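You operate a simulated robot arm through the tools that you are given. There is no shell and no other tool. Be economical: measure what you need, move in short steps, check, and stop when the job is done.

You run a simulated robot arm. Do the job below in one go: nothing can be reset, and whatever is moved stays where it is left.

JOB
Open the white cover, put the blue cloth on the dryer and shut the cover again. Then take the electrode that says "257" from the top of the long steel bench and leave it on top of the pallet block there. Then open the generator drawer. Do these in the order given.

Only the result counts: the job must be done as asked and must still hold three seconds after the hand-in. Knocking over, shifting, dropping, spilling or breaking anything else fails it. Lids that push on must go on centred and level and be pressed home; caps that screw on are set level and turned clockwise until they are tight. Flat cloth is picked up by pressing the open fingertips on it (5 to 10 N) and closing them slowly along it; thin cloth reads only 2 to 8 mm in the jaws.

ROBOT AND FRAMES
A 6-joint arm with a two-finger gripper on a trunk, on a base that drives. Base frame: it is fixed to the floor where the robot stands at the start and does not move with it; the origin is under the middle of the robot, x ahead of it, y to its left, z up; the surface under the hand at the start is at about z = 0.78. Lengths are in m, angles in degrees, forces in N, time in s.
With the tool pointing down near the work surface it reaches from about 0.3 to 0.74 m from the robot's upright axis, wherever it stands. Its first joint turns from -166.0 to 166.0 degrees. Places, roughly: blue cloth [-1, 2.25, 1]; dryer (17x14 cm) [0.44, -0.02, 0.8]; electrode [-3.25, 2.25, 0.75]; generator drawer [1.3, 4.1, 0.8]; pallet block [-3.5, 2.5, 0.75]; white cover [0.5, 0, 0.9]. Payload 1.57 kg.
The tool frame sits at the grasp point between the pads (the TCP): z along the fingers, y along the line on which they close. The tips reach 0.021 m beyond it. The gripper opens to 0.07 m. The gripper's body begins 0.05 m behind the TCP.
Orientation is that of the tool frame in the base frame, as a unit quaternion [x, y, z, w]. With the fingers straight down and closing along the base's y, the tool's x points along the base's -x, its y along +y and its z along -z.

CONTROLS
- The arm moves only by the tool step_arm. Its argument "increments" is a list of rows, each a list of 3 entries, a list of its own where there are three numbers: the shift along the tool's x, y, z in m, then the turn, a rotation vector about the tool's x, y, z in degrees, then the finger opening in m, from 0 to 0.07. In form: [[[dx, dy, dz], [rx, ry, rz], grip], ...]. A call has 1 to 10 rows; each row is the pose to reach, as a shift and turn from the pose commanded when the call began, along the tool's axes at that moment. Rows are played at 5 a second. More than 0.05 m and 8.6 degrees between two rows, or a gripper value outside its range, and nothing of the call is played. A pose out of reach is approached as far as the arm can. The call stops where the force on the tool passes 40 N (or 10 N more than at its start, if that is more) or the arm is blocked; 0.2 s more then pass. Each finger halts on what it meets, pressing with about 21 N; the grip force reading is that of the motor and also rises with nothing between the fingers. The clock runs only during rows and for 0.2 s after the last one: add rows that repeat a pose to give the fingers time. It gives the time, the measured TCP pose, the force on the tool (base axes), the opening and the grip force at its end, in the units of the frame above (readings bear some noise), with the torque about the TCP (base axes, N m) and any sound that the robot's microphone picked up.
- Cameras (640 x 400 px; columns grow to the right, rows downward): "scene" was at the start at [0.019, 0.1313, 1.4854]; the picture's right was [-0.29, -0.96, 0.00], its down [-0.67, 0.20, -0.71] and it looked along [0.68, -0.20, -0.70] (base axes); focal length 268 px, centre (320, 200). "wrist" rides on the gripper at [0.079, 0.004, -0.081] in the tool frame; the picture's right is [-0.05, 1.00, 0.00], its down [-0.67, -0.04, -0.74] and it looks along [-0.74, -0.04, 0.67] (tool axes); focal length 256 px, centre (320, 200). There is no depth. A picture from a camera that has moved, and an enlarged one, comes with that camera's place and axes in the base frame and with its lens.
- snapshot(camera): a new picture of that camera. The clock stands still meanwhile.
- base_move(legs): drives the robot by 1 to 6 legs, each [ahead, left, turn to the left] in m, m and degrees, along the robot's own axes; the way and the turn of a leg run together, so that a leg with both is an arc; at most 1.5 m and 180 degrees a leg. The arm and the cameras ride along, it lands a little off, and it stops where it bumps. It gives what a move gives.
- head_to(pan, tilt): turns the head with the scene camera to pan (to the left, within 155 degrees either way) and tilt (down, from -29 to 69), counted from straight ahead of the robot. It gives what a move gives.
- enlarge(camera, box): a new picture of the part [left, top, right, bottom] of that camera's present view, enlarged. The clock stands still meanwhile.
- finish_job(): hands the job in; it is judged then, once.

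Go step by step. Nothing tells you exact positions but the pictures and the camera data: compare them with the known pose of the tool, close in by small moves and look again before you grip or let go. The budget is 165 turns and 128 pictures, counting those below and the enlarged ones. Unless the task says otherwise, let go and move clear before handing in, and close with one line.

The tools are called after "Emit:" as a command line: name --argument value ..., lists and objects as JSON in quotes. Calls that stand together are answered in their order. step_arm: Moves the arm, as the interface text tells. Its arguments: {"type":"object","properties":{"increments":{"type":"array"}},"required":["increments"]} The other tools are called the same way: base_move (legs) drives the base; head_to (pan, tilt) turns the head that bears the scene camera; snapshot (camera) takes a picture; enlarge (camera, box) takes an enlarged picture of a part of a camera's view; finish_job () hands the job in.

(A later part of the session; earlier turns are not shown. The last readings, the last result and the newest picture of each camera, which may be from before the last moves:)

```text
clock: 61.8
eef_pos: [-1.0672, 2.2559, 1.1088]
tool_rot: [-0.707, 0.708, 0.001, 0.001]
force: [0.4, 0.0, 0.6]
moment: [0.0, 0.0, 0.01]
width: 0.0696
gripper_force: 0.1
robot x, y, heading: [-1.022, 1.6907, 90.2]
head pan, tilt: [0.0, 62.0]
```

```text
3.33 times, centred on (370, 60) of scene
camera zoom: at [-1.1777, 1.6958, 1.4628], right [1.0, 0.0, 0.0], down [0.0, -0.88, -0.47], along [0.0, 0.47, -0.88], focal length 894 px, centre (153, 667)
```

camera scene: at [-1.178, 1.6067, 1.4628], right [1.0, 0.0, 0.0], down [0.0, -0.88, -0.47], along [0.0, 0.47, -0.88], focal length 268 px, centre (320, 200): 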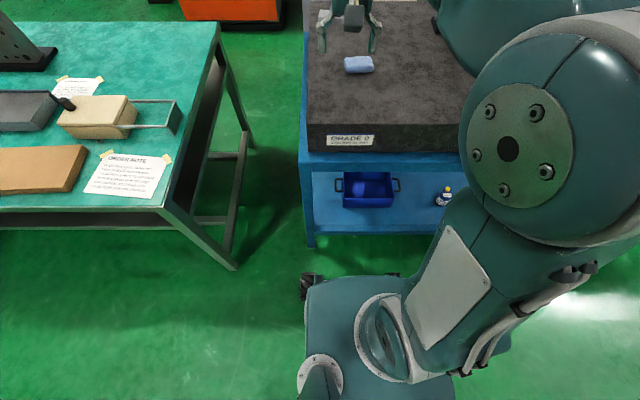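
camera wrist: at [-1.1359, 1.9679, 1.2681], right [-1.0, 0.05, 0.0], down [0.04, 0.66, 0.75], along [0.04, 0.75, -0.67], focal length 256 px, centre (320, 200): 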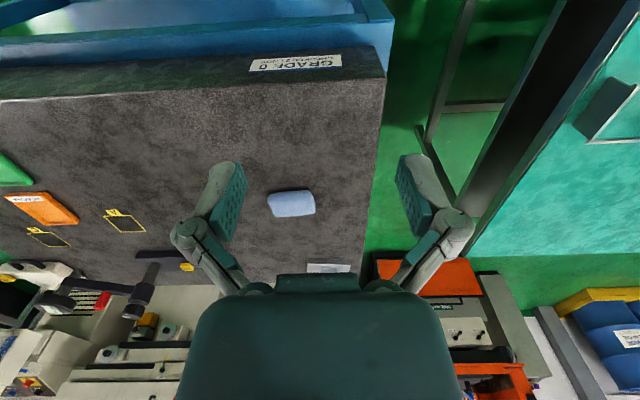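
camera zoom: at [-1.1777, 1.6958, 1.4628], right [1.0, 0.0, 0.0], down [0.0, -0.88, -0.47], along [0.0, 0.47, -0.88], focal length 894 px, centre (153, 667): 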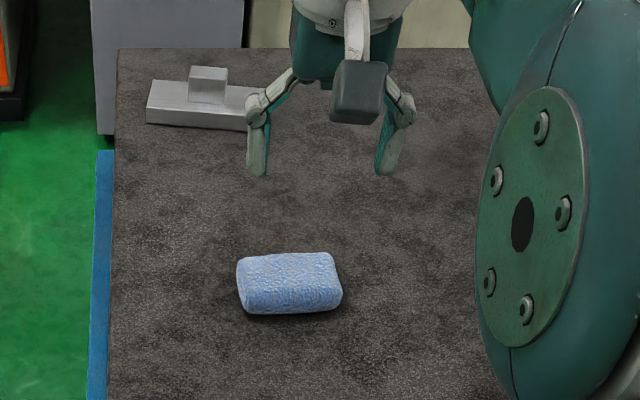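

The cloth is a thick folded pad at (-1.064, 2.323), ~8 cm along x, ~5.5 cm across. I rotate the tool so the fingers straddle its short side and hover.

Emit:
step_arm --increments '[[[-0.007, 0, 0.005], [0, 0, 8.5], 0.07], [[-0.014, 0, 0.01], [0, 0, 17], 0.07], [[-0.021, 0, 0.015], [0, 0, 25.5], 0.07], [[-0.028, 0, 0.02], [0, 0, 34], 0.07], [[-0.035, 0, 0.025], [0, 0, 42.5], 0.07], [[-0.042, 0, 0.03], [0, 0, 51], 0.07], [[-0.049, -0.001, 0.035], [0, 0, 59.5], 0.07], [[-0.056, -0.002, 0.045], [0, 0, 68], 0.07], [[-0.063, -0.003, 0.055], [0, 0, 76.5], 0.07], [[-0.068, -0.003, 0.065], [0, 0, 85], 0.07]]'

Emit:
snapshot --camera "wrist"

Emit:
enlarge --camera "scene" --box '[300, 0, 440, 120]'

```text
clock: 64.0
eef_pos: [-1.0637, 2.3236, 1.0429]
tool_rot: [-0.041, 0.999, 0.002, 0.001]
force: [0.6, 0.4, 0.1]
moment: [-0.01, 0.01, 0.04]
width: 0.0697
gripper_force: 0.0
robot x, y, heading: [-1.0201, 1.6884, 89.8]
head pan, tilt: [0.0, 62.0]
```

```text
89 pictures are left
camera wrist: at [-1.1442, 2.3214, 1.1241], right [-0.03, 1.0, 0.0], down [0.67, 0.02, 0.75], along [0.75, 0.02, -0.67], focal length 256 px, centre (320, 200)
```

wrist: 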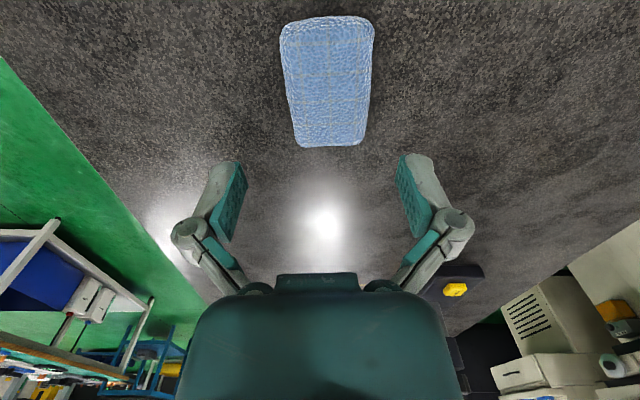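

```text
3.33 times, centred on (370, 60) of scene
camera zoom: at [-1.1777, 1.6961, 1.4628], right [1.0, 0.0, 0.0], down [0.0, -0.88, -0.47], along [0.0, 0.47, -0.88], focal length 894 px, centre (153, 667)
```

zoom: 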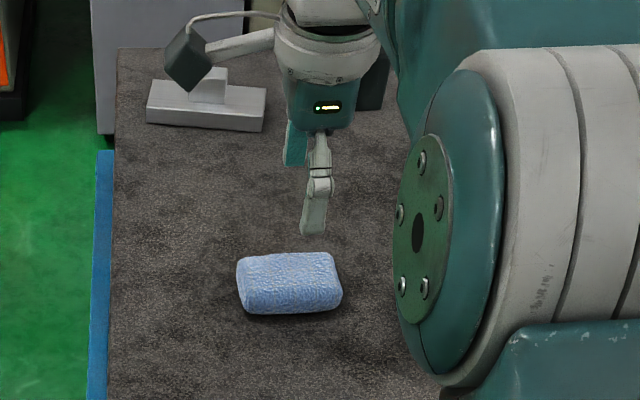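

Width 5.4 cm, fits. I shift 4 mm and descend around it to z≈0.97.

Emit:
step_arm --increments '[[[0, 0.004, 0.03], [0, 0, 0], 0.07], [[0, 0.004, 0.05], [0, 0, 0], 0.07], [[0, 0.004, 0.065], [0, 0, 0], 0.07], [[0, 0.004, 0.072], [0, 0, 0], 0.07]]'

Emit:
snapshot --camera "wrist"

Emit:
enlarge --camera "scene" --box '[310, 30, 410, 110]'

```text
clock: 65.0
eef_pos: [-1.0644, 2.3271, 0.9717]
tool_rot: [-0.043, 0.999, 0.001, 0.001]
force: [0.3, -0.4, 0.6]
moment: [0.0, -0.02, 0.0]
width: 0.0698
gripper_force: 0.1
robot x, y, heading: [-1.023, 1.6895, 89.7]
head pan, tilt: [0.0, 62.0]
```

```text
87 pictures are left
camera wrist: at [-1.1441, 2.3251, 1.0523], right [-0.03, 1.0, 0.0], down [0.67, 0.02, 0.75], along [0.75, 0.02, -0.67], focal length 256 px, centre (320, 200)
```

wrist: 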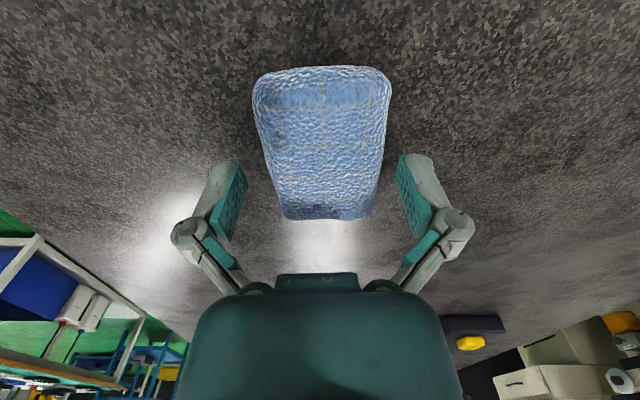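

```text
5.00 times, centred on (360, 70) of scene
camera zoom: at [-1.1777, 1.6961, 1.4628], right [1.0, 0.0, 0.0], down [0.0, -0.88, -0.47], along [0.0, 0.47, -0.88], focal length 1342 px, centre (120, 850)
```

zoom: 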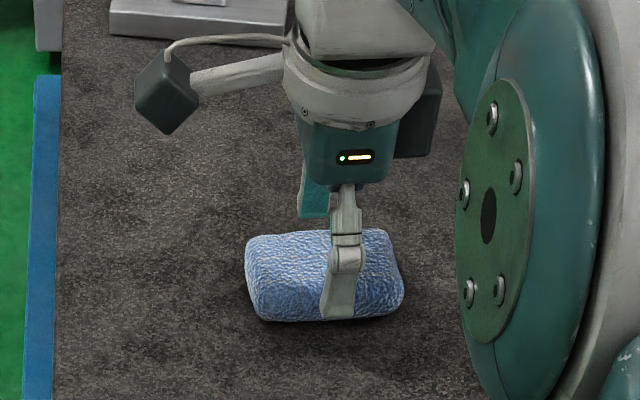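

Cloth is centred between the fingers. I go down until light contact, then close slowly.

Emit:
step_arm --increments '[[[0.004, 0, 0.004], [0, 0, 0], 0.07], [[0.004, 0, 0.007], [0, 0, 0], 0.07], [[0.004, 0, 0.007], [0, 0, 0], 0.055], [[0.004, 0, 0.007], [0, 0, 0], 0.045], [[0.004, 0, 0.007], [0, 0, 0], 0.035], [[0.004, 0, 0.007], [0, 0, 0], 0.025], [[0.004, 0, 0.007], [0, 0, 0], 0.015], [[0.004, 0, 0.007], [0, 0, 0], 0.005], [[0.004, 0, 0.007], [0, 0, 0], 0.0], [[0.004, 0, 0.007], [0, 0, 0], 0.0]]'

Emit:
snapshot --camera "wrist"

```text
clock: 67.2
eef_pos: [-1.0687, 2.3273, 0.9642]
tool_rot: [-0.042, 0.999, 0.0, 0.001]
force: [-0.9, 1.9, 7.8]
moment: [0.06, 0.01, 0.02]
width: 0.0568
gripper_force: 20.9
robot x, y, heading: [-1.0226, 1.6895, 89.8]
head pan, tilt: [0.0, 62.0]
```

```text
85 pictures are left
camera wrist: at [-1.1485, 2.3252, 1.0453], right [-0.03, 1.0, 0.0], down [0.67, 0.02, 0.75], along [0.75, 0.03, -0.67], focal length 256 px, centre (320, 200)
```

wrist: 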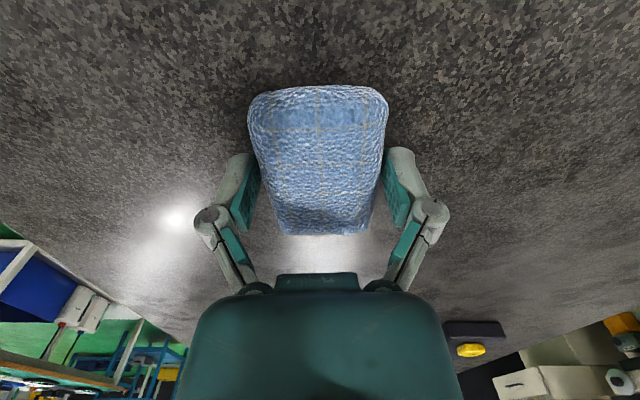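

Held firmly at 57 mm. Lift and check.

Emit:
step_arm --increments '[[[0, 0, -0.02], [0, 0, 0], 0.0], [[0, 0, -0.05], [0, 0, 0], 0.0], [[0, 0, -0.09], [0, 0, 0], 0.0], [[0, 0, -0.13], [0, 0, 0], 0.0], [[0, 0, -0.17], [0, 0, 0], 0.0]]'

Emit:
snapshot --camera "wrist"

```text
clock: 68.4
eef_pos: [-1.0717, 2.3276, 1.1349]
tool_rot: [-0.041, 0.999, 0.0, 0.001]
force: [-0.7, 0.6, -0.3]
moment: [-0.02, 0.01, -0.02]
width: 0.0571
gripper_force: 21.6
robot x, y, heading: [-1.0211, 1.6853, 89.7]
head pan, tilt: [0.0, 62.0]
```

```text
84 pictures are left
camera wrist: at [-1.1507, 2.3246, 1.2158], right [-0.03, 1.0, 0.0], down [0.67, 0.02, 0.75], along [0.75, 0.02, -0.67], focal length 256 px, centre (320, 200)
```

wrist: 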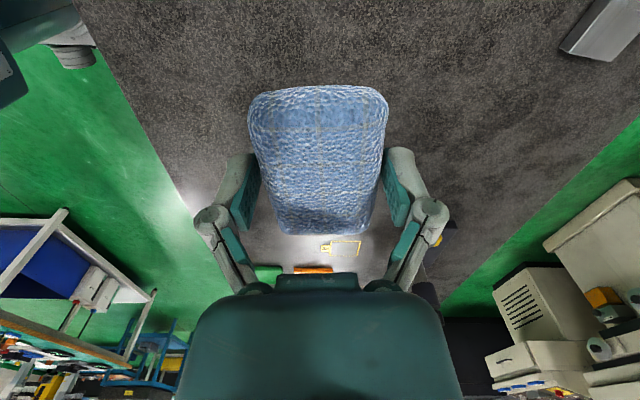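

Secure. Retract, then drive back to the dryer.

Emit:
step_arm --increments '[[[0, -0.04, -0.015], [0, 0, 0], 0.0], [[0, -0.08, -0.03], [0, 0, 0], 0.0], [[0, -0.12, -0.045], [0, 0, 0], 0.0], [[0, -0.16, -0.06], [0, 0, 0], 0.0], [[0, -0.19, -0.07], [0, 0, 0], 0.0]]'

Emit:
base_move --legs '[[-1.2, 0, 0], [-1.14, 0, 0], [0, -1.35, 0]]'

Emit:
head_to --pan 0 --tilt 50

Emit:
snapshot --camera "scene"

Emit:
snapshot --camera "wrist"

```text
clock: 69.6
eef_pos: [-1.0524, 2.1353, 1.2027]
tool_rot: [-0.043, 0.999, 0.001, 0.001]
force: [-0.1, -0.1, -0.9]
moment: [0.01, 0.0, -0.03]
width: 0.057
gripper_force: 20.3
robot x, y, heading: [-1.0231, 1.6852, 89.6]
head pan, tilt: [0.0, 62.0]
```

```text
clock: 87.5
eef_pos: [0.3041, -0.2442, 1.2035]
tool_rot: [-0.031, 1.0, 0.001, 0.001]
force: [-0.1, 0.3, -1.0]
moment: [-0.01, -0.02, 0.0]
width: 0.0571
gripper_force: 21.4
robot x, y, heading: [0.3206, -0.694, 88.4]
head pan, tilt: [0.0, 62.0]
```

```text
clock: 88.3
eef_pos: [0.3061, -0.2433, 1.202]
tool_rot: [-0.03, 1.0, 0.001, 0.002]
force: [0.1, -0.3, -0.3]
moment: [0.03, -0.01, -0.01]
width: 0.0569
gripper_force: 21.3
robot x, y, heading: [0.3273, -0.6947, 88.4]
head pan, tilt: [0.0, 50.0]
```

```text
83 pictures are left
camera scene: at [0.1697, -0.6688, 1.4776], right [1.0, -0.03, 0.0], down [-0.02, -0.77, -0.64], along [0.02, 0.64, -0.77], focal length 268 px, centre (320, 200)
```

scene: 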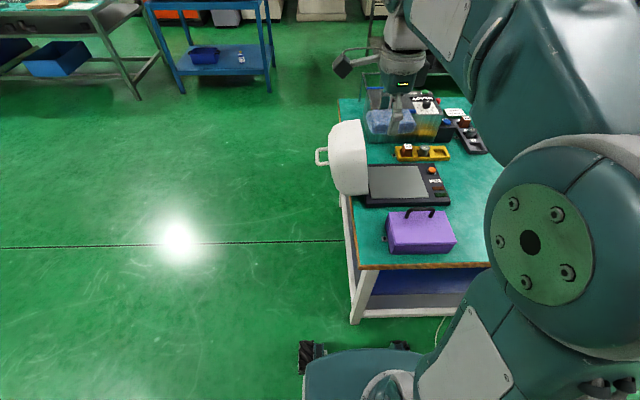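

```text
82 pictures are left
camera wrist: at [0.2255, -0.2439, 1.2839], right [-0.01, 1.0, 0.0], down [0.67, 0.0, 0.75], along [0.75, 0.01, -0.67], focal length 256 px, centre (320, 200)
```

wrist: 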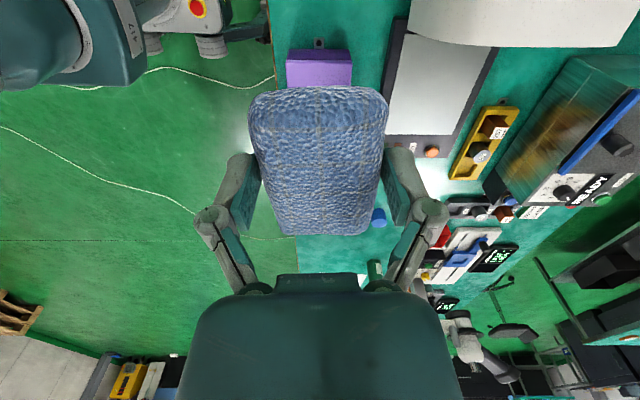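

Cloth still held. I'll set it with its long side along y, keeping the wrist camera away from the standing cover: hover over (0.455, -0.027).

Emit:
step_arm --increments '[[[-0.0163, 0.0207, 0.0], [0, 0, -8.5], 0.0], [[-0.0326, 0.0414, 0.0], [0, 0, -17], 0.0], [[-0.0489, 0.0621, 0.0], [0, 0, -25.5], 0.0], [[-0.0652, 0.0828, 0.0], [0, 0, -34], 0.0], [[-0.0815, 0.1035, 0.01], [0, 0, -42.5], 0.0], [[-0.0978, 0.1242, 0.03], [0, 0, -51], 0.0], [[-0.1141, 0.1449, 0.05], [0, 0, -59.5], 0.0], [[-0.1304, 0.1656, 0.07], [0, 0, -68], 0.0], [[-0.1467, 0.1863, 0.1], [0, 0, -76.5], 0.0], [[-0.163, 0.207, 0.13], [0, 0, -85], 0.0]]'

Emit:
snapshot --camera "wrist"

Emit:
enlarge --camera "scene" --box '[310, 100, 470, 220]'

```text
clock: 90.5
eef_pos: [0.4561, -0.0257, 1.073]
tool_rot: [-0.699, 0.715, 0.001, 0.0]
force: [0.4, -0.2, 0.6]
moment: [0.01, 0.03, 0.0]
width: 0.0572
gripper_force: 21.0
robot x, y, heading: [0.3226, -0.689, 88.5]
head pan, tilt: [0.0, 50.0]
```

```text
81 pictures are left
camera wrist: at [0.4497, -0.1057, 1.1539], right [-1.0, 0.08, 0.0], down [0.05, 0.66, 0.75], along [0.06, 0.74, -0.66], focal length 256 px, centre (320, 200)
```

wrist: 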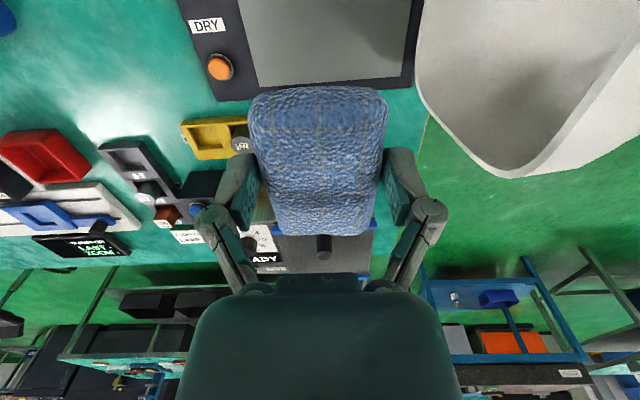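

```text
3.33 times, centred on (390, 160) of scene
camera zoom: at [0.1712, -0.6675, 1.4778], right [1.0, -0.03, 0.0], down [-0.02, -0.77, -0.64], along [0.02, 0.64, -0.77], focal length 894 px, centre (87, 333)
```

zoom: 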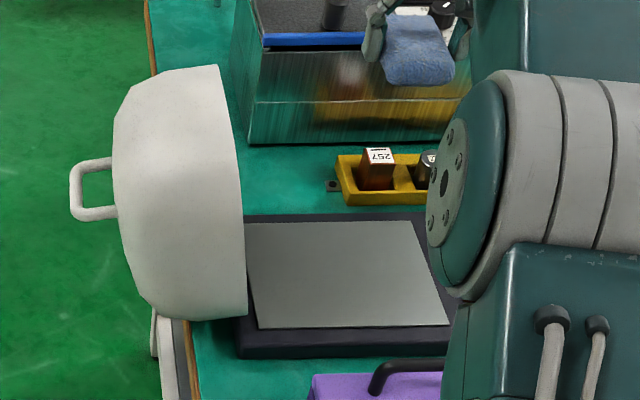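

The plate spans x 0.35–0.55, y -0.107–0.045, so I'm over its centre. Lowering.

Emit:
step_arm --increments '[[[0, 0, 0.05], [0, 0, 0], 0.0], [[0, 0, 0.1], [0, 0, 0], 0.0], [[0, 0, 0.15], [0, 0, 0], 0.0], [[0, 0, 0.19], [0, 0, 0], 0.0], [[0, 0, 0.215], [0, 0, 0], 0.0], [[0, 0, 0.22], [0, 0, 0], 0.0]]'

Emit:
enlarge --camera "scene" --box '[310, 120, 470, 220]'

```text
clock: 91.9
eef_pos: [0.4571, -0.0258, 0.851]
tool_rot: [-0.698, 0.716, 0.0, 0.001]
force: [0.4, 0.6, -0.7]
moment: [-0.01, 0.0, 0.0]
width: 0.0569
gripper_force: 20.8
robot x, y, heading: [0.3236, -0.6884, 88.7]
head pan, tilt: [0.0, 50.0]
```

```text
4.00 times, centred on (390, 170) of scene
camera zoom: at [0.1706, -0.6674, 1.4777], right [1.0, -0.03, 0.0], down [-0.02, -0.77, -0.64], along [0.02, 0.64, -0.77], focal length 1073 px, centre (40, 320)
```

zoom: 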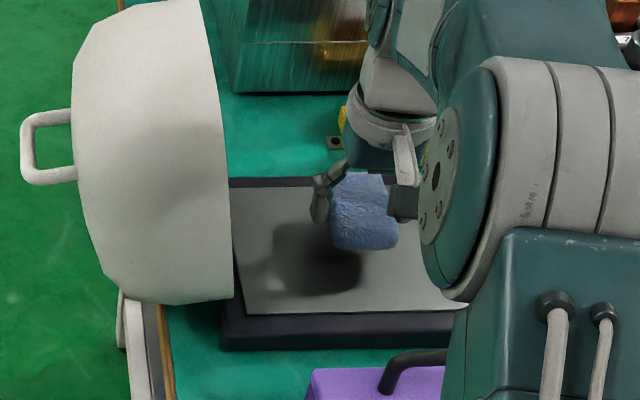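

Emit:
step_arm --increments '[[[0, 0, 0.01], [0, 0, 0], 0.0], [[0, 0, 0.016], [0, 0, 0], 0.0], [[0, 0, 0.02], [0, 0, 0], 0.0]]'

```text
clock: 92.7
eef_pos: [0.4556, -0.0255, 0.8317]
tool_rot: [-0.698, 0.716, 0.001, 0.001]
force: [0.2, 0.4, -0.2]
moment: [-0.01, 0.01, 0.01]
width: 0.0572
gripper_force: 21.3
robot x, y, heading: [0.3249, -0.6935, 88.6]
head pan, tilt: [0.0, 50.0]
```

Not yet touching; continuing gently.

Emit:
step_arm --increments '[[[0, 0, 0.003], [0, 0, 0], 0.0], [[0, 0, 0.006], [0, 0, 0], 0.0], [[0, 0, 0.008], [0, 0, 0], 0.0]]'

```text
clock: 93.5
eef_pos: [0.4557, -0.0251, 0.8261]
tool_rot: [-0.698, 0.716, 0.002, 0.003]
force: [2.4, -1.0, 21.1]
moment: [0.03, -0.05, 0.01]
width: 0.0579
gripper_force: 21.3
robot x, y, heading: [0.3226, -0.6927, 88.6]
head pan, tilt: [0.0, 50.0]
```

Contact at TCP 0.826. Ease off 2 mm, open and rise.

Emit:
step_arm --increments '[[[0, 0, -0.002], [0, 0, 0], 0.0], [[0, 0, -0.002], [0, 0, 0], 0.06], [[0, 0, -0.002], [0, 0, 0], 0.07], [[0, 0, -0.002], [0, 0, 0], 0.07], [[0, 0, -0.03], [0, 0, 0], 0.07], [[0, 0, -0.08], [0, 0, 0], 0.07], [[0, 0, -0.13], [0, 0, 0], 0.07], [[0, 0, -0.18], [0, 0, 0], 0.07], [[0, 0, -0.23], [0, 0, 0], 0.07], [[0, 0, -0.28], [0, 0, 0], 0.07]]'

Emit:
enlarge --camera "scene" --box '[300, 110, 470, 220]'

Emit:
snapshot --camera "wrist"

```text
clock: 95.7
eef_pos: [0.4568, -0.0249, 1.1065]
tool_rot: [-0.697, 0.717, 0.0, 0.0]
force: [-0.7, 0.2, 0.2]
moment: [0.0, -0.02, -0.03]
width: 0.07
gripper_force: 0.0
robot x, y, heading: [0.3225, -0.6883, 88.7]
head pan, tilt: [0.0, 50.0]
```

```text
3.64 times, centred on (385, 165) of scene
camera zoom: at [0.1706, -0.6675, 1.4777], right [1.0, -0.03, 0.0], down [-0.02, -0.77, -0.64], along [0.02, 0.64, -0.77], focal length 976 px, centre (84, 327)
```

zoom: 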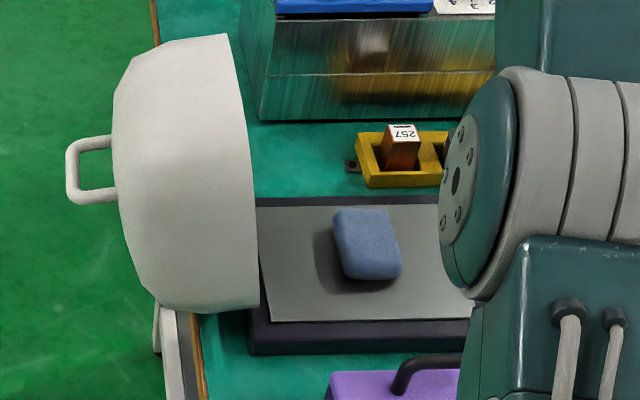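

```text
77 pictures are left
camera wrist: at [0.4495, -0.1037, 1.1873], right [-1.0, 0.08, 0.0], down [0.05, 0.66, 0.75], along [0.06, 0.74, -0.67], focal length 256 px, centre (320, 200)
```

wrist: 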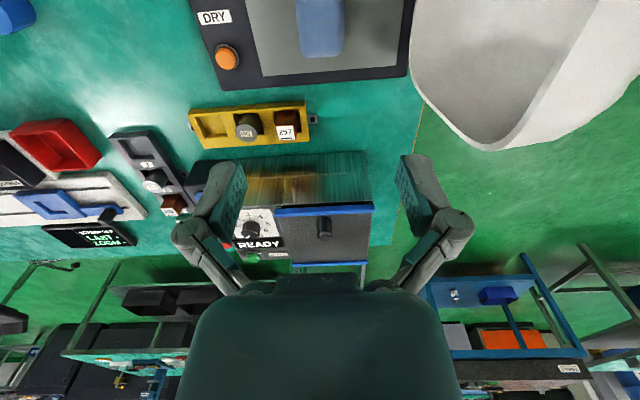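

The cloth lies on the dryer plate. To shut the cover I reposition the base a bit left/closer so I can regrip the handle from outside.

Emit:
step_arm --increments '[[[0.04, 0, -0.02], [0, 0, 0], 0.06], [[0.08, 0, -0.04], [0, 0, 0], 0.06], [[0.12, 0, -0.06], [0, 0, 0], 0.06], [[0.16, 0, -0.08], [0, 0, 0], 0.06], [[0.2, 0, -0.1], [0, 0, 0], 0.06]]'

Emit:
base_move --legs '[[0, 0.15, 0], [0.05, 0, 1.2]]'

```text
clock: 96.9
eef_pos: [0.4519, -0.2273, 1.2039]
tool_rot: [-0.697, 0.717, 0.001, 0.002]
force: [-0.3, 1.0, -0.6]
moment: [-0.02, 0.0, 0.06]
width: 0.06
gripper_force: 0.1
robot x, y, heading: [0.3226, -0.6853, 88.4]
head pan, tilt: [0.0, 50.0]
```

```text
clock: 98.8
eef_pos: [0.3004, -0.1703, 1.2045]
tool_rot: [-0.704, 0.71, 0.002, 0.0]
force: [0.8, -0.4, 0.4]
moment: [0.0, 0.04, -0.01]
width: 0.0597
gripper_force: 0.1
robot x, y, heading: [0.1779, -0.6369, 89.7]
head pan, tilt: [0.0, 50.0]
```

Emit:
step_arm --increments '[[[0, 0.026, 0], [8, 0, 0], 0.06], [[0, 0.052, 0], [16, 0, 0], 0.06], [[0, 0.078, 0], [24, 0, 0], 0.06], [[-0.01, 0.104, 0.0], [32, 0, 0], 0.06], [[-0.03, 0.13, 0.0], [40, 0, 0], 0.06], [[-0.05, 0.156, 0.01], [48, 0, 0], 0.06], [[-0.07, 0.182, 0.02], [56, 0, 0], 0.06], [[-0.09, 0.208, 0.04], [64, 0, 0], 0.06], [[-0.11, 0.23, 0.06], [72, 0, 0], 0.06], [[-0.125, 0.235, 0.09], [80, 0, 0], 0.06]]'

Emit:
snapshot --camera "wrist"

Emit:
enlarge --camera "scene" --box '[300, 80, 500, 230]'

```text
clock: 101.0
eef_pos: [0.0634, -0.0433, 1.1154]
tool_rot: [-0.538, 0.544, -0.455, 0.455]
force: [-0.4, 0.2, 1.5]
moment: [-0.02, 0.06, 0.01]
width: 0.0599
gripper_force: 0.1
robot x, y, heading: [0.1761, -0.6389, 89.5]
head pan, tilt: [0.0, 50.0]
```

```text
76 pictures are left
camera wrist: at [-0.0185, -0.1223, 1.1242], right [-0.17, 0.06, -0.98], down [-0.72, 0.67, 0.17], along [0.67, 0.74, -0.07], focal length 256 px, centre (320, 200)
```

wrist: 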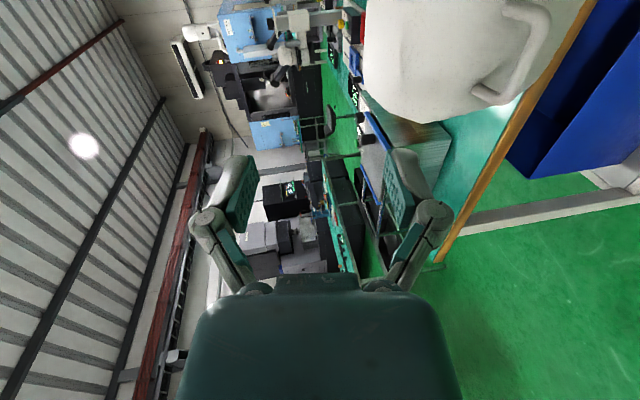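

```text
2.67 times, centred on (400, 155) of scene
camera zoom: at [0.0198, -0.6175, 1.4774], right [1.0, 0.0, 0.0], down [0.0, -0.77, -0.64], along [0.0, 0.64, -0.77], focal length 716 px, centre (107, 320)
```

zoom: 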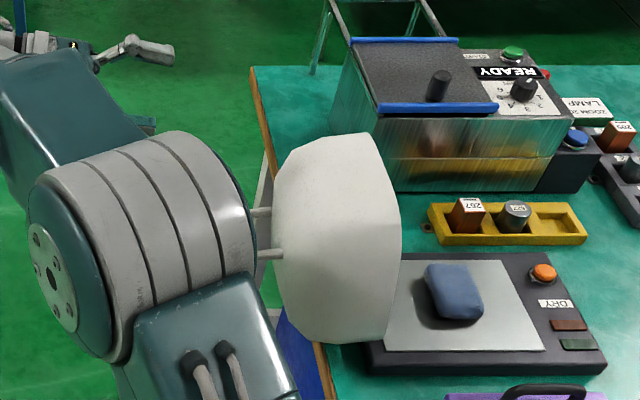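

Handle bar now near (0.18, -0.03, 0.92). I lower in front of it (still ~8 cm out) and look.

Emit:
step_arm --increments '[[[0, 0.04, 0.0], [0, 0, 0], 0.06], [[0, 0.08, 0.01], [0, 0, 0], 0.06], [[-0.007, 0.12, 0.02], [0, 0, 0], 0.06], [[-0.007, 0.16, 0.03], [0, 0, 0], 0.06], [[-0.007, 0.184, 0.04], [0, 0, 0], 0.06]]'

Emit:
snapshot --camera "wrist"

Emit:
snapshot --camera "scene"

```text
clock: 102.2
eef_pos: [0.0692, -0.0356, 0.9253]
tool_rot: [-0.539, 0.544, -0.456, 0.454]
force: [-0.1, -0.4, -0.2]
moment: [0.01, -0.03, -0.03]
width: 0.0601
gripper_force: 0.0
robot x, y, heading: [0.1774, -0.6362, 89.7]
head pan, tilt: [0.0, 50.0]
```

```text
74 pictures are left
camera wrist: at [-0.0125, -0.1142, 0.9353], right [-0.17, 0.06, -0.98], down [-0.72, 0.67, 0.17], along [0.67, 0.74, -0.08], focal length 256 px, centre (320, 200)
```

wrist: 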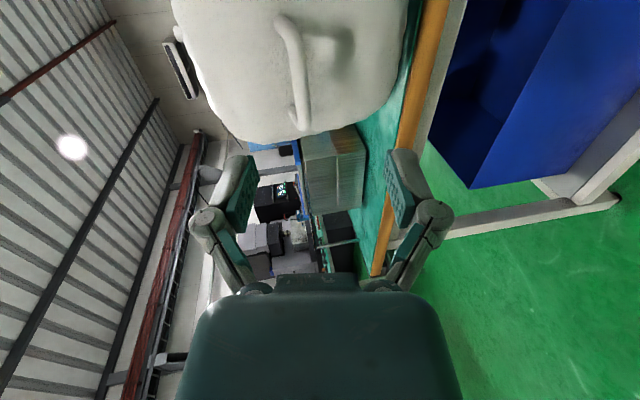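

```text
73 pictures are left
camera scene: at [0.0205, -0.6174, 1.4775], right [1.0, 0.0, 0.0], down [0.0, -0.77, -0.64], along [0.0, 0.64, -0.77], focal length 268 px, centre (320, 200)
```

scene: 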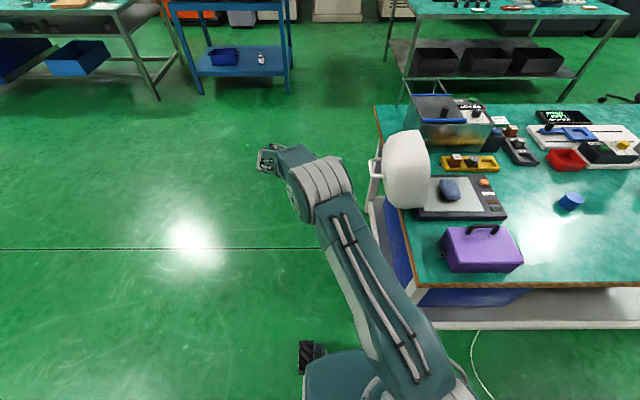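

Bar sits at z≈0.925. I advance to x≈0.145 at that height and look again.

Emit:
step_arm --increments '[[[0, -0.006, 0.035], [0, 0, 0], 0.06], [[0, -0.0125, 0.07], [0, 0, 0], 0.06]]'

Emit:
snapshot --camera "wrist"

Emit:
enlarge --camera "scene" --box '[300, 110, 460, 230]'

```text
clock: 102.8
eef_pos: [0.1415, -0.0364, 0.927]
tool_rot: [-0.54, 0.544, -0.455, 0.453]
force: [-0.2, -0.6, 0.7]
moment: [-0.03, -0.01, -0.03]
width: 0.0599
gripper_force: 0.0
robot x, y, heading: [0.1808, -0.638, 89.5]
head pan, tilt: [0.0, 50.0]
```

```text
72 pictures are left
camera wrist: at [0.0593, -0.1147, 0.9365], right [-0.17, 0.06, -0.98], down [-0.72, 0.67, 0.17], along [0.67, 0.74, -0.08], focal length 256 px, centre (320, 200)
```

wrist: 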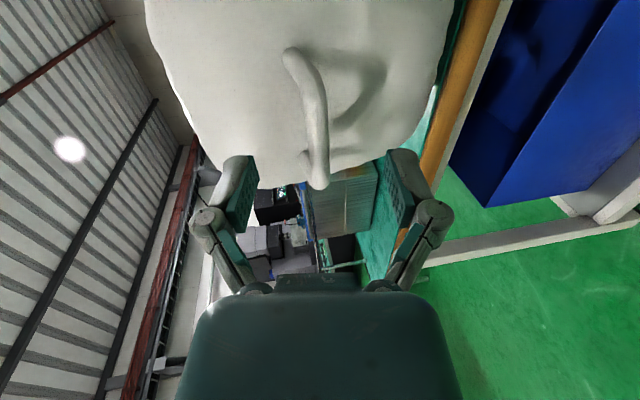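

```text
3.33 times, centred on (380, 170) of scene
camera zoom: at [0.0228, -0.6175, 1.4777], right [1.0, 0.0, 0.0], down [0.0, -0.77, -0.64], along [0.0, 0.64, -0.77], focal length 894 px, centre (120, 300)
```

zoom: 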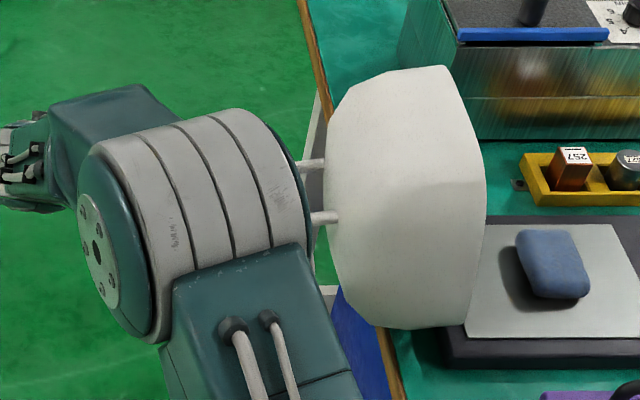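

Bar at x≈0.172, y mid -0.043, z≈0.926. Advance 3 cm and close.

Emit:
step_arm --increments '[[[0.006, -0.0054, 0.031], [0, 0, 0], 0.06], [[0.006, -0.0054, 0.031], [0, 0, 0], 0.035], [[0.006, -0.0054, 0.031], [0, 0, 0], 0.02], [[0.006, -0.0054, 0.031], [0, 0, 0], 0.005], [[0.006, -0.0054, 0.031], [0, 0, 0], 0.005]]'

Emit:
snapshot --camera "wrist"

```text
clock: 104.0
eef_pos: [0.1712, -0.0416, 0.9248]
tool_rot: [-0.54, 0.544, -0.456, 0.453]
force: [2.8, 0.0, -3.8]
moment: [-0.19, 0.06, 0.11]
width: 0.0111
gripper_force: 31.9
robot x, y, heading: [0.1789, -0.6356, 90.2]
head pan, tilt: [0.0, 50.0]
```

```text
70 pictures are left
camera wrist: at [0.0899, -0.1204, 0.9352], right [-0.17, 0.05, -0.98], down [-0.72, 0.67, 0.17], along [0.67, 0.74, -0.08], focal length 256 px, centre (320, 200)
```

wrist: 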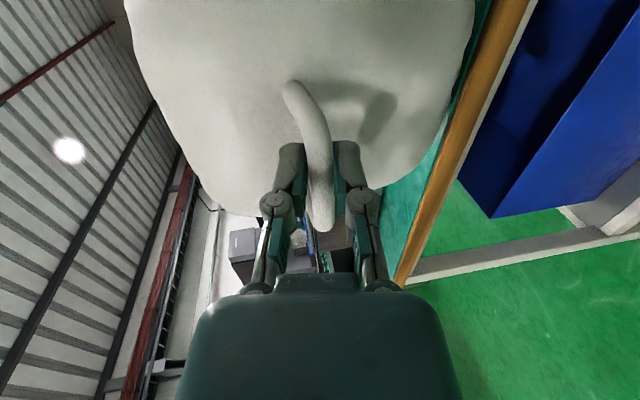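

Gripped. A circle fit over the earlier poses gives hinge (0.339, 0.7885), radius 0.2165; the cover stands at ~92°. I swing it back along that arc, first 16°.

Emit:
step_arm --increments '[[[0, -0.0128, 0.008], [-3.5, 0, 0], 0.005], [[0, -0.0253, 0.0164], [-7, 0, 0], 0.005], [[0, -0.0369, 0.0261], [-10.5, 0, 0], 0.005], [[0, -0.0481, 0.0363], [-14, 0, 0], 0.005]]'

```text
clock: 105.0
eef_pos: [0.2144, -0.0441, 0.9707]
tool_rot: [-0.592, 0.595, -0.384, 0.386]
force: [-13.0, 23.4, 16.5]
moment: [-0.4, -0.07, 0.41]
width: 0.0115
gripper_force: 32.0
robot x, y, heading: [0.1778, -0.6373, 89.6]
head pan, tilt: [0.0, 50.0]
```

Emit:
step_arm --increments '[[[-0.003, -0.0012, -0.0021], [0, 0, 0], 0.005], [[-0.003, -0.014, 0.0065], [-3.5, 0, 0], 0.005], [[-0.003, -0.0263, 0.0155], [-7, 0, 0], 0.005], [[-0.003, -0.0376, 0.0258], [-10.5, 0, 0], 0.005], [[-0.003, -0.0486, 0.0364], [-14, 0, 0], 0.005], [[-0.003, -0.0584, 0.048], [-17.5, 0, 0], 0.005], [[-0.003, -0.0678, 0.0601], [-21, 0, 0], 0.005]]'

```text
clock: 106.6
eef_pos: [0.3004, -0.0435, 1.0064]
tool_rot: [-0.65, 0.657, -0.271, 0.27]
force: [-4.9, -11.5, 24.6]
moment: [-0.17, -0.13, 0.26]
width: 0.0111
gripper_force: 32.1
robot x, y, heading: [0.1774, -0.6366, 89.7]
head pan, tilt: [0.0, 50.0]
```

Emit:
step_arm --increments '[[[0.0013, -0.0018, -0.0018], [0, 0, 0], 0.005], [[0.0013, -0.014, 0.0074], [-3.5, 0, 0], 0.005], [[0.0013, -0.0257, 0.0171], [-7, 0, 0], 0.005], [[0.0013, -0.0366, 0.0279], [-10.5, 0, 0], 0.005], [[0.0013, -0.047, 0.0392], [-14, 0, 0], 0.005], [[0.0013, -0.0561, 0.0513], [-17.5, 0, 0], 0.005], [[0.0013, -0.0648, 0.0639], [-21, 0, 0], 0.005]]'

```text
clock: 108.2
eef_pos: [0.3898, -0.0421, 1.005]
tool_rot: [-0.69, 0.694, -0.145, 0.147]
force: [-2.4, 20.2, -11.6]
moment: [0.32, -0.03, 0.3]
width: 0.0112
gripper_force: 31.7
robot x, y, heading: [0.1798, -0.6372, 89.6]
head pan, tilt: [0.0, 50.0]
```

Emit:
step_arm --increments '[[[-0.0022, -0.0117, 0.0097], [-3.5, 0, 0], 0.005], [[-0.0022, -0.023, 0.0201], [-7, 0, 0], 0.005], [[-0.0022, -0.0333, 0.0314], [-10.5, 0, 0], 0.005], [[-0.0022, -0.0431, 0.0431], [-14, 0, 0], 0.005], [[-0.0022, -0.0517, 0.0558], [-17.5, 0, 0], 0.005], [[-0.0022, -0.0597, 0.0688], [-21, 0, 0], 0.005]]'

Emit:
enlarge --camera "scene" --box '[380, 130, 520, 230]'

```text
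clock: 109.6
eef_pos: [0.4684, -0.0421, 0.967]
tool_rot: [-0.705, 0.709, -0.019, 0.015]
force: [-24.5, -0.8, -31.3]
moment: [-0.16, 0.03, 0.1]
width: 0.0113
gripper_force: 32.0
robot x, y, heading: [0.1773, -0.6385, 89.7]
head pan, tilt: [0.0, 50.0]
```

```text
4.00 times, centred on (450, 180) of scene
camera zoom: at [0.0207, -0.6154, 1.4774], right [1.0, 0.0, 0.0], down [0.0, -0.77, -0.64], along [0.0, 0.64, -0.77], focal length 1073 px, centre (-200, 280)
```

zoom: 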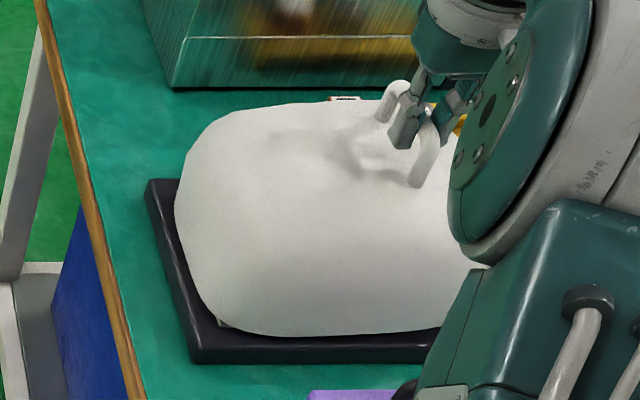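

Emit:
step_arm --increments '[[[0, 0.0027, 0.0034], [0, 0, 0], 0.005], [[0, -0.0026, 0.0082], [-1.5, 0, 0], 0.005], [[0, -0.0064, 0.0128], [-3, 0, 0], 0.005], [[0, -0.0072, 0.0155], [-3, 0, 0], 0.005]]'

```text
clock: 110.6
eef_pos: [0.4785, -0.0429, 0.9567]
tool_rot: [-0.705, 0.709, 0.001, 0.003]
force: [-13.2, -12.6, 13.5]
moment: [-0.76, 0.06, 0.21]
width: 0.0111
gripper_force: 32.0
robot x, y, heading: [0.1793, -0.6378, 89.7]
head pan, tilt: [0.0, 50.0]
```

Nearly home. Press down 3 mm more to confirm it's seated.

Emit:
step_arm --increments '[[[0, 0.0015, 0.002], [0, 0, 0], 0.005], [[0, 0.0015, 0.003], [0, 0, 0], 0.005]]'

Emit:
enlarge --camera "scene" --box '[380, 130, 520, 230]'

```text
clock: 111.2
eef_pos: [0.4789, -0.0412, 0.9522]
tool_rot: [-0.705, 0.709, 0.002, 0.004]
force: [-3.7, -2.2, 27.8]
moment: [0.07, -0.01, 0.47]
width: 0.0112
gripper_force: 32.6
robot x, y, heading: [0.1781, -0.6365, 89.6]
head pan, tilt: [0.0, 50.0]
```

```text
4.00 times, centred on (450, 180) of scene
camera zoom: at [0.0219, -0.6199, 1.4777], right [1.0, 0.0, 0.0], down [0.0, -0.77, -0.64], along [0.0, 0.64, -0.77], focal length 1073 px, centre (-200, 280)
```

zoom: 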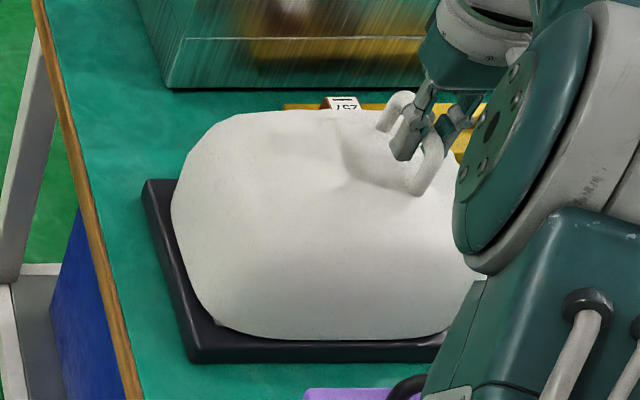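

Seated at the original height (0.952) with firm resistance. Release and rise, then check.

Emit:
step_arm --increments '[[[0, 0, -0.002], [0, 0, 0], 0.005], [[0, 0, -0.002], [0, 0, 0], 0.03], [[0, 0, -0.002], [0, 0, 0], 0.055], [[0, 0, -0.002], [0, 0, 0], 0.06], [[0, 0, -0.03], [0, 0, 0], 0.06], [[0, 0, -0.08], [0, 0, 0], 0.06], [[0, 0, -0.13], [0, 0, 0], 0.06], [[0.03, 0, -0.17], [0, 0, 0], 0.06], [[0.07, 0, -0.2], [0, 0, 0], 0.06], [[0.11, 0, -0.22], [0, 0, 0], 0.06]]'

Emit:
snapshot --camera "wrist"

Emit:
enlarge --camera "scene" --box '[380, 130, 520, 230]'

```text
clock: 113.4
eef_pos: [0.4766, -0.1523, 1.1689]
tool_rot: [-0.705, 0.709, 0.002, -0.001]
force: [0.2, 0.1, -1.0]
moment: [-0.04, 0.02, 0.0]
width: 0.0599
gripper_force: 0.1
robot x, y, heading: [0.1786, -0.6352, 89.7]
head pan, tilt: [0.0, 50.0]
```

```text
67 pictures are left
camera wrist: at [0.4716, -0.2311, 1.2503], right [-1.0, 0.06, 0.0], down [0.04, 0.67, 0.74], along [0.04, 0.74, -0.67], focal length 256 px, centre (320, 200)
```

wrist: 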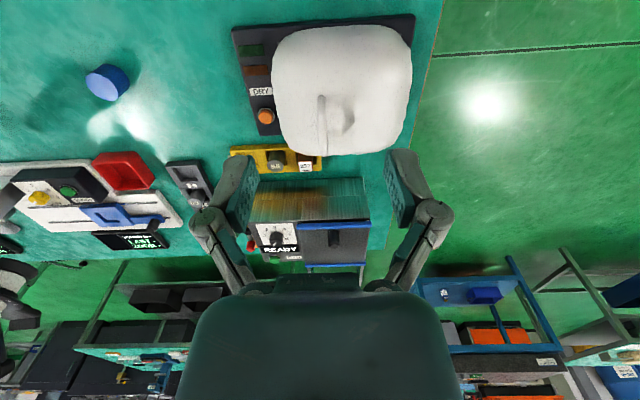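

```text
4.00 times, centred on (450, 180) of scene
camera zoom: at [0.0234, -0.6182, 1.4778], right [1.0, 0.0, 0.0], down [0.0, -0.77, -0.64], along [0.0, 0.64, -0.77], focal length 1073 px, centre (-200, 280)
```

zoom: 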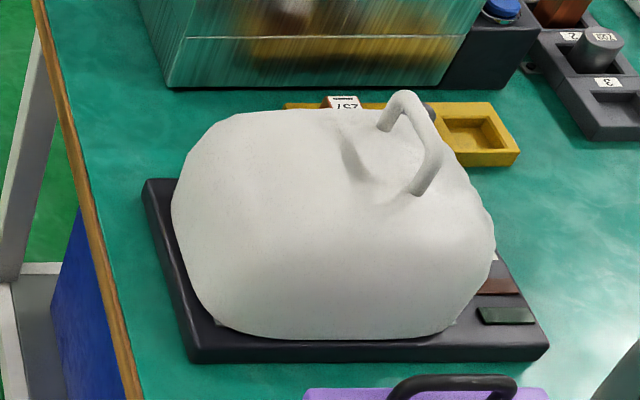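

The cover is shut again. Now look to the left (toward -x) and toward the long bench before driving.

Emit:
head_to --pan 65 --tilt 20

Emit:
snapshot --camera "scene"

```text
clock: 114.7
eef_pos: [0.477, -0.1513, 1.1705]
tool_rot: [-0.704, 0.71, 0.002, 0.0]
force: [0.2, -0.3, 0.7]
moment: [-0.04, -0.05, 0.01]
width: 0.0601
gripper_force: 0.1
robot x, y, heading: [0.1789, -0.6379, 89.9]
head pan, tilt: [65.0, 20.0]
```

```text
65 pictures are left
camera scene: at [-0.0606, -0.6552, 1.5235], right [0.43, 0.9, 0.0], down [0.31, -0.15, -0.94], along [-0.85, 0.4, -0.34], focal length 268 px, centre (320, 200)
```

scene: 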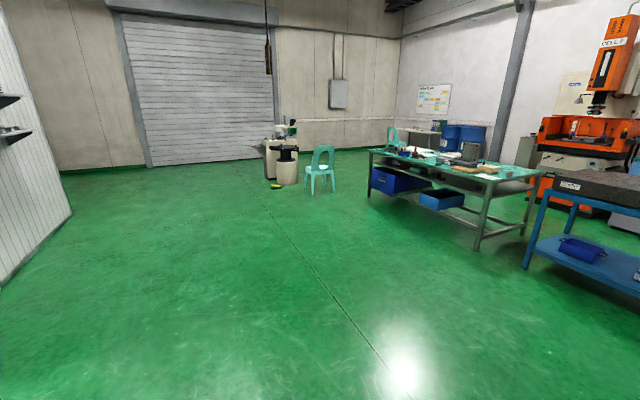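

Floor is clear; chair near (-4.2, 1.3). Drive to about (-3.0, 0.9) facing the bench.

Emit:
base_move --legs '[[0, 1.5, 0], [0, 1.5, 0], [0.8, 0.15, 0], [0.7, 0, 0]]'

Emit:
head_to --pan 5 --tilt 25

Emit:
snapshot --camera "scene"

```text
clock: 136.7
eef_pos: [-2.7063, 1.3931, 1.1691]
tool_rot: [0.713, -0.702, 0.0, 0.0]
force: [0.1, -0.6, 0.2]
moment: [-0.01, 0.03, -0.03]
width: 0.0599
gripper_force: 0.0
robot x, y, heading: [-2.9957, 0.8971, 91.1]
head pan, tilt: [65.0, 20.0]
```

```text
clock: 138.0
eef_pos: [-2.7061, 1.3929, 1.1689]
tool_rot: [0.713, -0.701, -0.001, 0.0]
force: [-0.4, -0.1, 0.4]
moment: [0.0, 0.02, -0.03]
width: 0.0598
gripper_force: 0.0
robot x, y, heading: [-2.9961, 0.9013, 90.9]
head pan, tilt: [5.0, 25.0]
```

```text
64 pictures are left
camera scene: at [-3.1577, 0.9315, 1.5153], right [0.99, 0.11, 0.0], down [0.04, -0.42, -0.91], along [-0.1, 0.9, -0.42], focal length 268 px, centre (320, 200)
```

scene: 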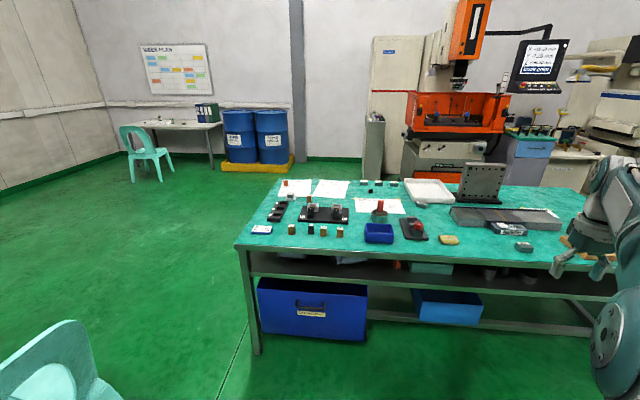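

Emit:
enlarge --camera "scene" --box '[235, 170, 365, 250]'

Emit:
enlarge --camera "scene" --box '[335, 160, 475, 250]'

```text
4.92 times, centred on (300, 210) of scene
camera zoom: at [-3.1577, 0.9315, 1.5153], right [0.99, 0.11, 0.0], down [0.04, -0.42, -0.91], along [-0.1, 0.9, -0.42], focal length 1321 px, centre (418, 151)
```

zoom: 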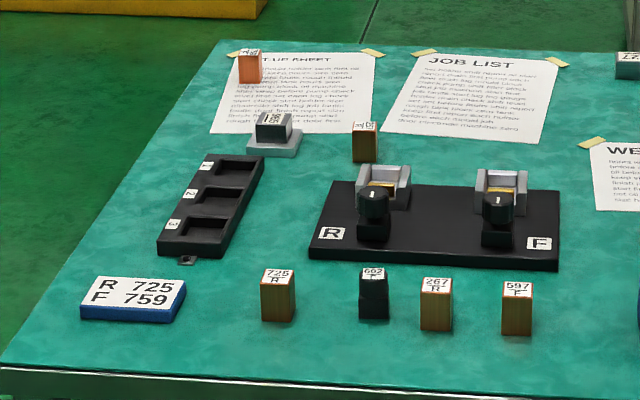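

```text
4.44 times, centred on (405, 205) of scene
camera zoom: at [-3.1577, 0.9315, 1.5153], right [0.99, 0.11, 0.0], down [0.04, -0.42, -0.91], along [-0.1, 0.9, -0.42], focal length 1193 px, centre (-58, 178)
```

zoom: 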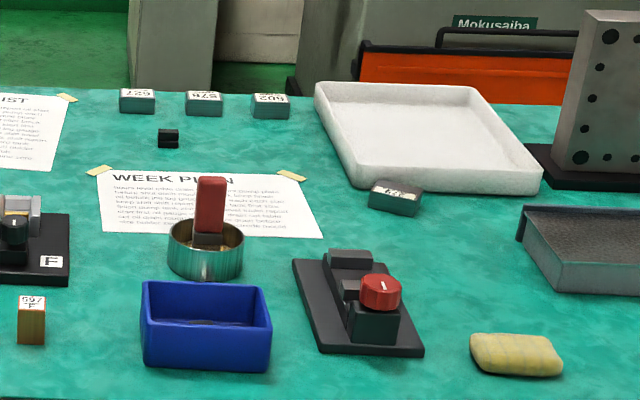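

The front row and the ones behind carry numbers; the pallet block seems to be the grey pedestal near (-3.53, 2.54). I zoom on the labels.

Emit:
enlarge --camera "scene" --box '[283, 215, 348, 242]'

Emit:
enlarge --camera "scene" --box '[276, 175, 326, 210]'

```text
9.85 times, centred on (316, 228) of scene
camera zoom: at [-3.1577, 0.9315, 1.5153], right [0.99, 0.11, 0.0], down [0.04, -0.42, -0.91], along [-0.1, 0.9, -0.42], focal length 2642 px, centre (364, -81)
```

zoom: 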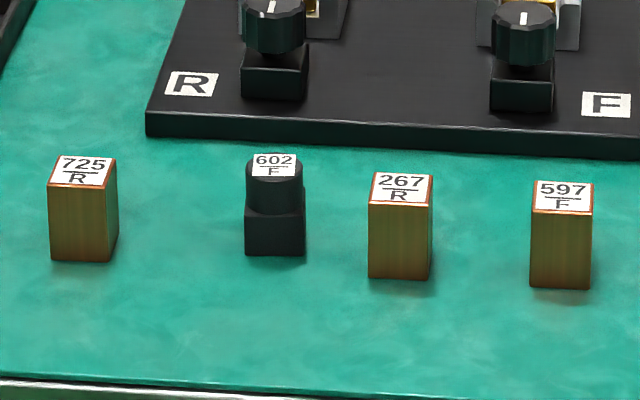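

```text
11.43 times, centred on (301, 192) of scene
camera zoom: at [-3.1577, 0.9315, 1.5153], right [0.99, 0.11, 0.0], down [0.04, -0.42, -0.91], along [-0.1, 0.9, -0.42], focal length 3067 px, centre (537, 286)
```

zoom: 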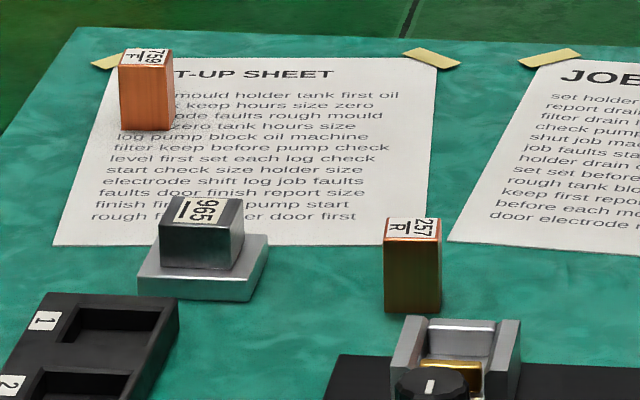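

The wanted one, "257 R", stands at about (-3.41, 2.53); the stepped grey pallet block is at (-3.53, 2.54). Reach must be from the bench's left end, so I check the chair and the space there.

Emit:
head_to --pan 50 --tilt 25

Emit:
snapshot --camera "scene"

```text
clock: 139.1
eef_pos: [-2.7071, 1.3937, 1.1699]
tool_rot: [0.713, -0.701, -0.001, 0.001]
force: [-0.7, 0.0, -0.2]
moment: [-0.03, 0.01, 0.01]
width: 0.0599
gripper_force: 0.1
robot x, y, heading: [-2.9941, 0.9, 90.8]
head pan, tilt: [50.0, 25.0]
```

```text
59 pictures are left
camera scene: at [-3.2196, 0.8979, 1.5154], right [0.63, 0.78, 0.0], down [0.33, -0.27, -0.91], along [-0.7, 0.57, -0.42], focal length 268 px, centre (320, 200)
```

scene: 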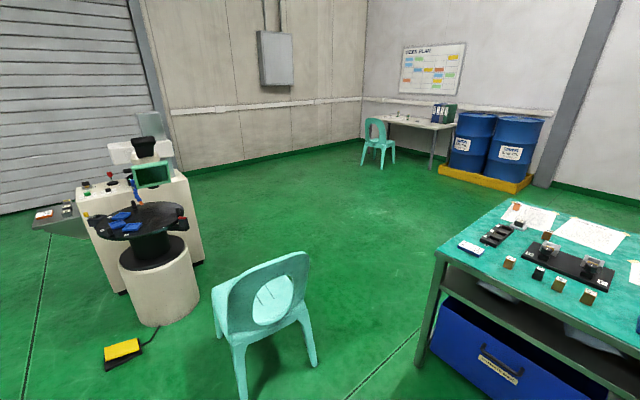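

The chair and presetter block the direct way to the bench's left end, so I go round the west side of that machine. First stage: back and left.

Emit:
base_move --legs '[[-1.3, 0, -0.8], [0, 1.2, 0], [0, 1.2, 0], [0, 1.2, 0]]'

Emit:
head_to --pan -20 --tilt 30

Emit:
snapshot --camera "scene"

```text
clock: 162.7
eef_pos: [-6.2796, 0.0606, 1.1689]
tool_rot: [-0.704, 0.71, 0.002, 0.0]
force: [0.4, -0.1, 0.1]
moment: [-0.03, -0.02, 0.01]
width: 0.0597
gripper_force: 0.1
robot x, y, heading: [-6.5808, -0.4265, 89.8]
head pan, tilt: [50.0, 25.0]
```

```text
clock: 164.1
eef_pos: [-6.2811, 0.058, 1.171]
tool_rot: [-0.704, 0.71, 0.001, 0.0]
force: [0.0, -0.1, 0.1]
moment: [-0.01, 0.02, -0.03]
width: 0.0599
gripper_force: 0.1
robot x, y, heading: [-6.5824, -0.4237, 89.5]
head pan, tilt: [-20.0, 30.0]
```

```text
58 pictures are left
camera scene: at [-6.7032, -0.3985, 1.5074], right [0.94, -0.35, 0.0], down [-0.17, -0.47, -0.87], along [0.3, 0.81, -0.5], focal length 268 px, centre (320, 200)
```

scene: 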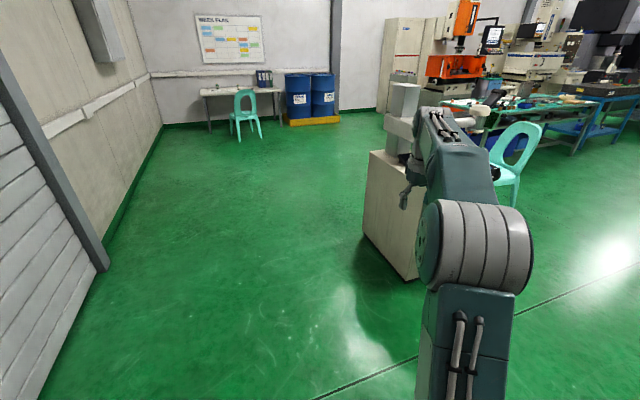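

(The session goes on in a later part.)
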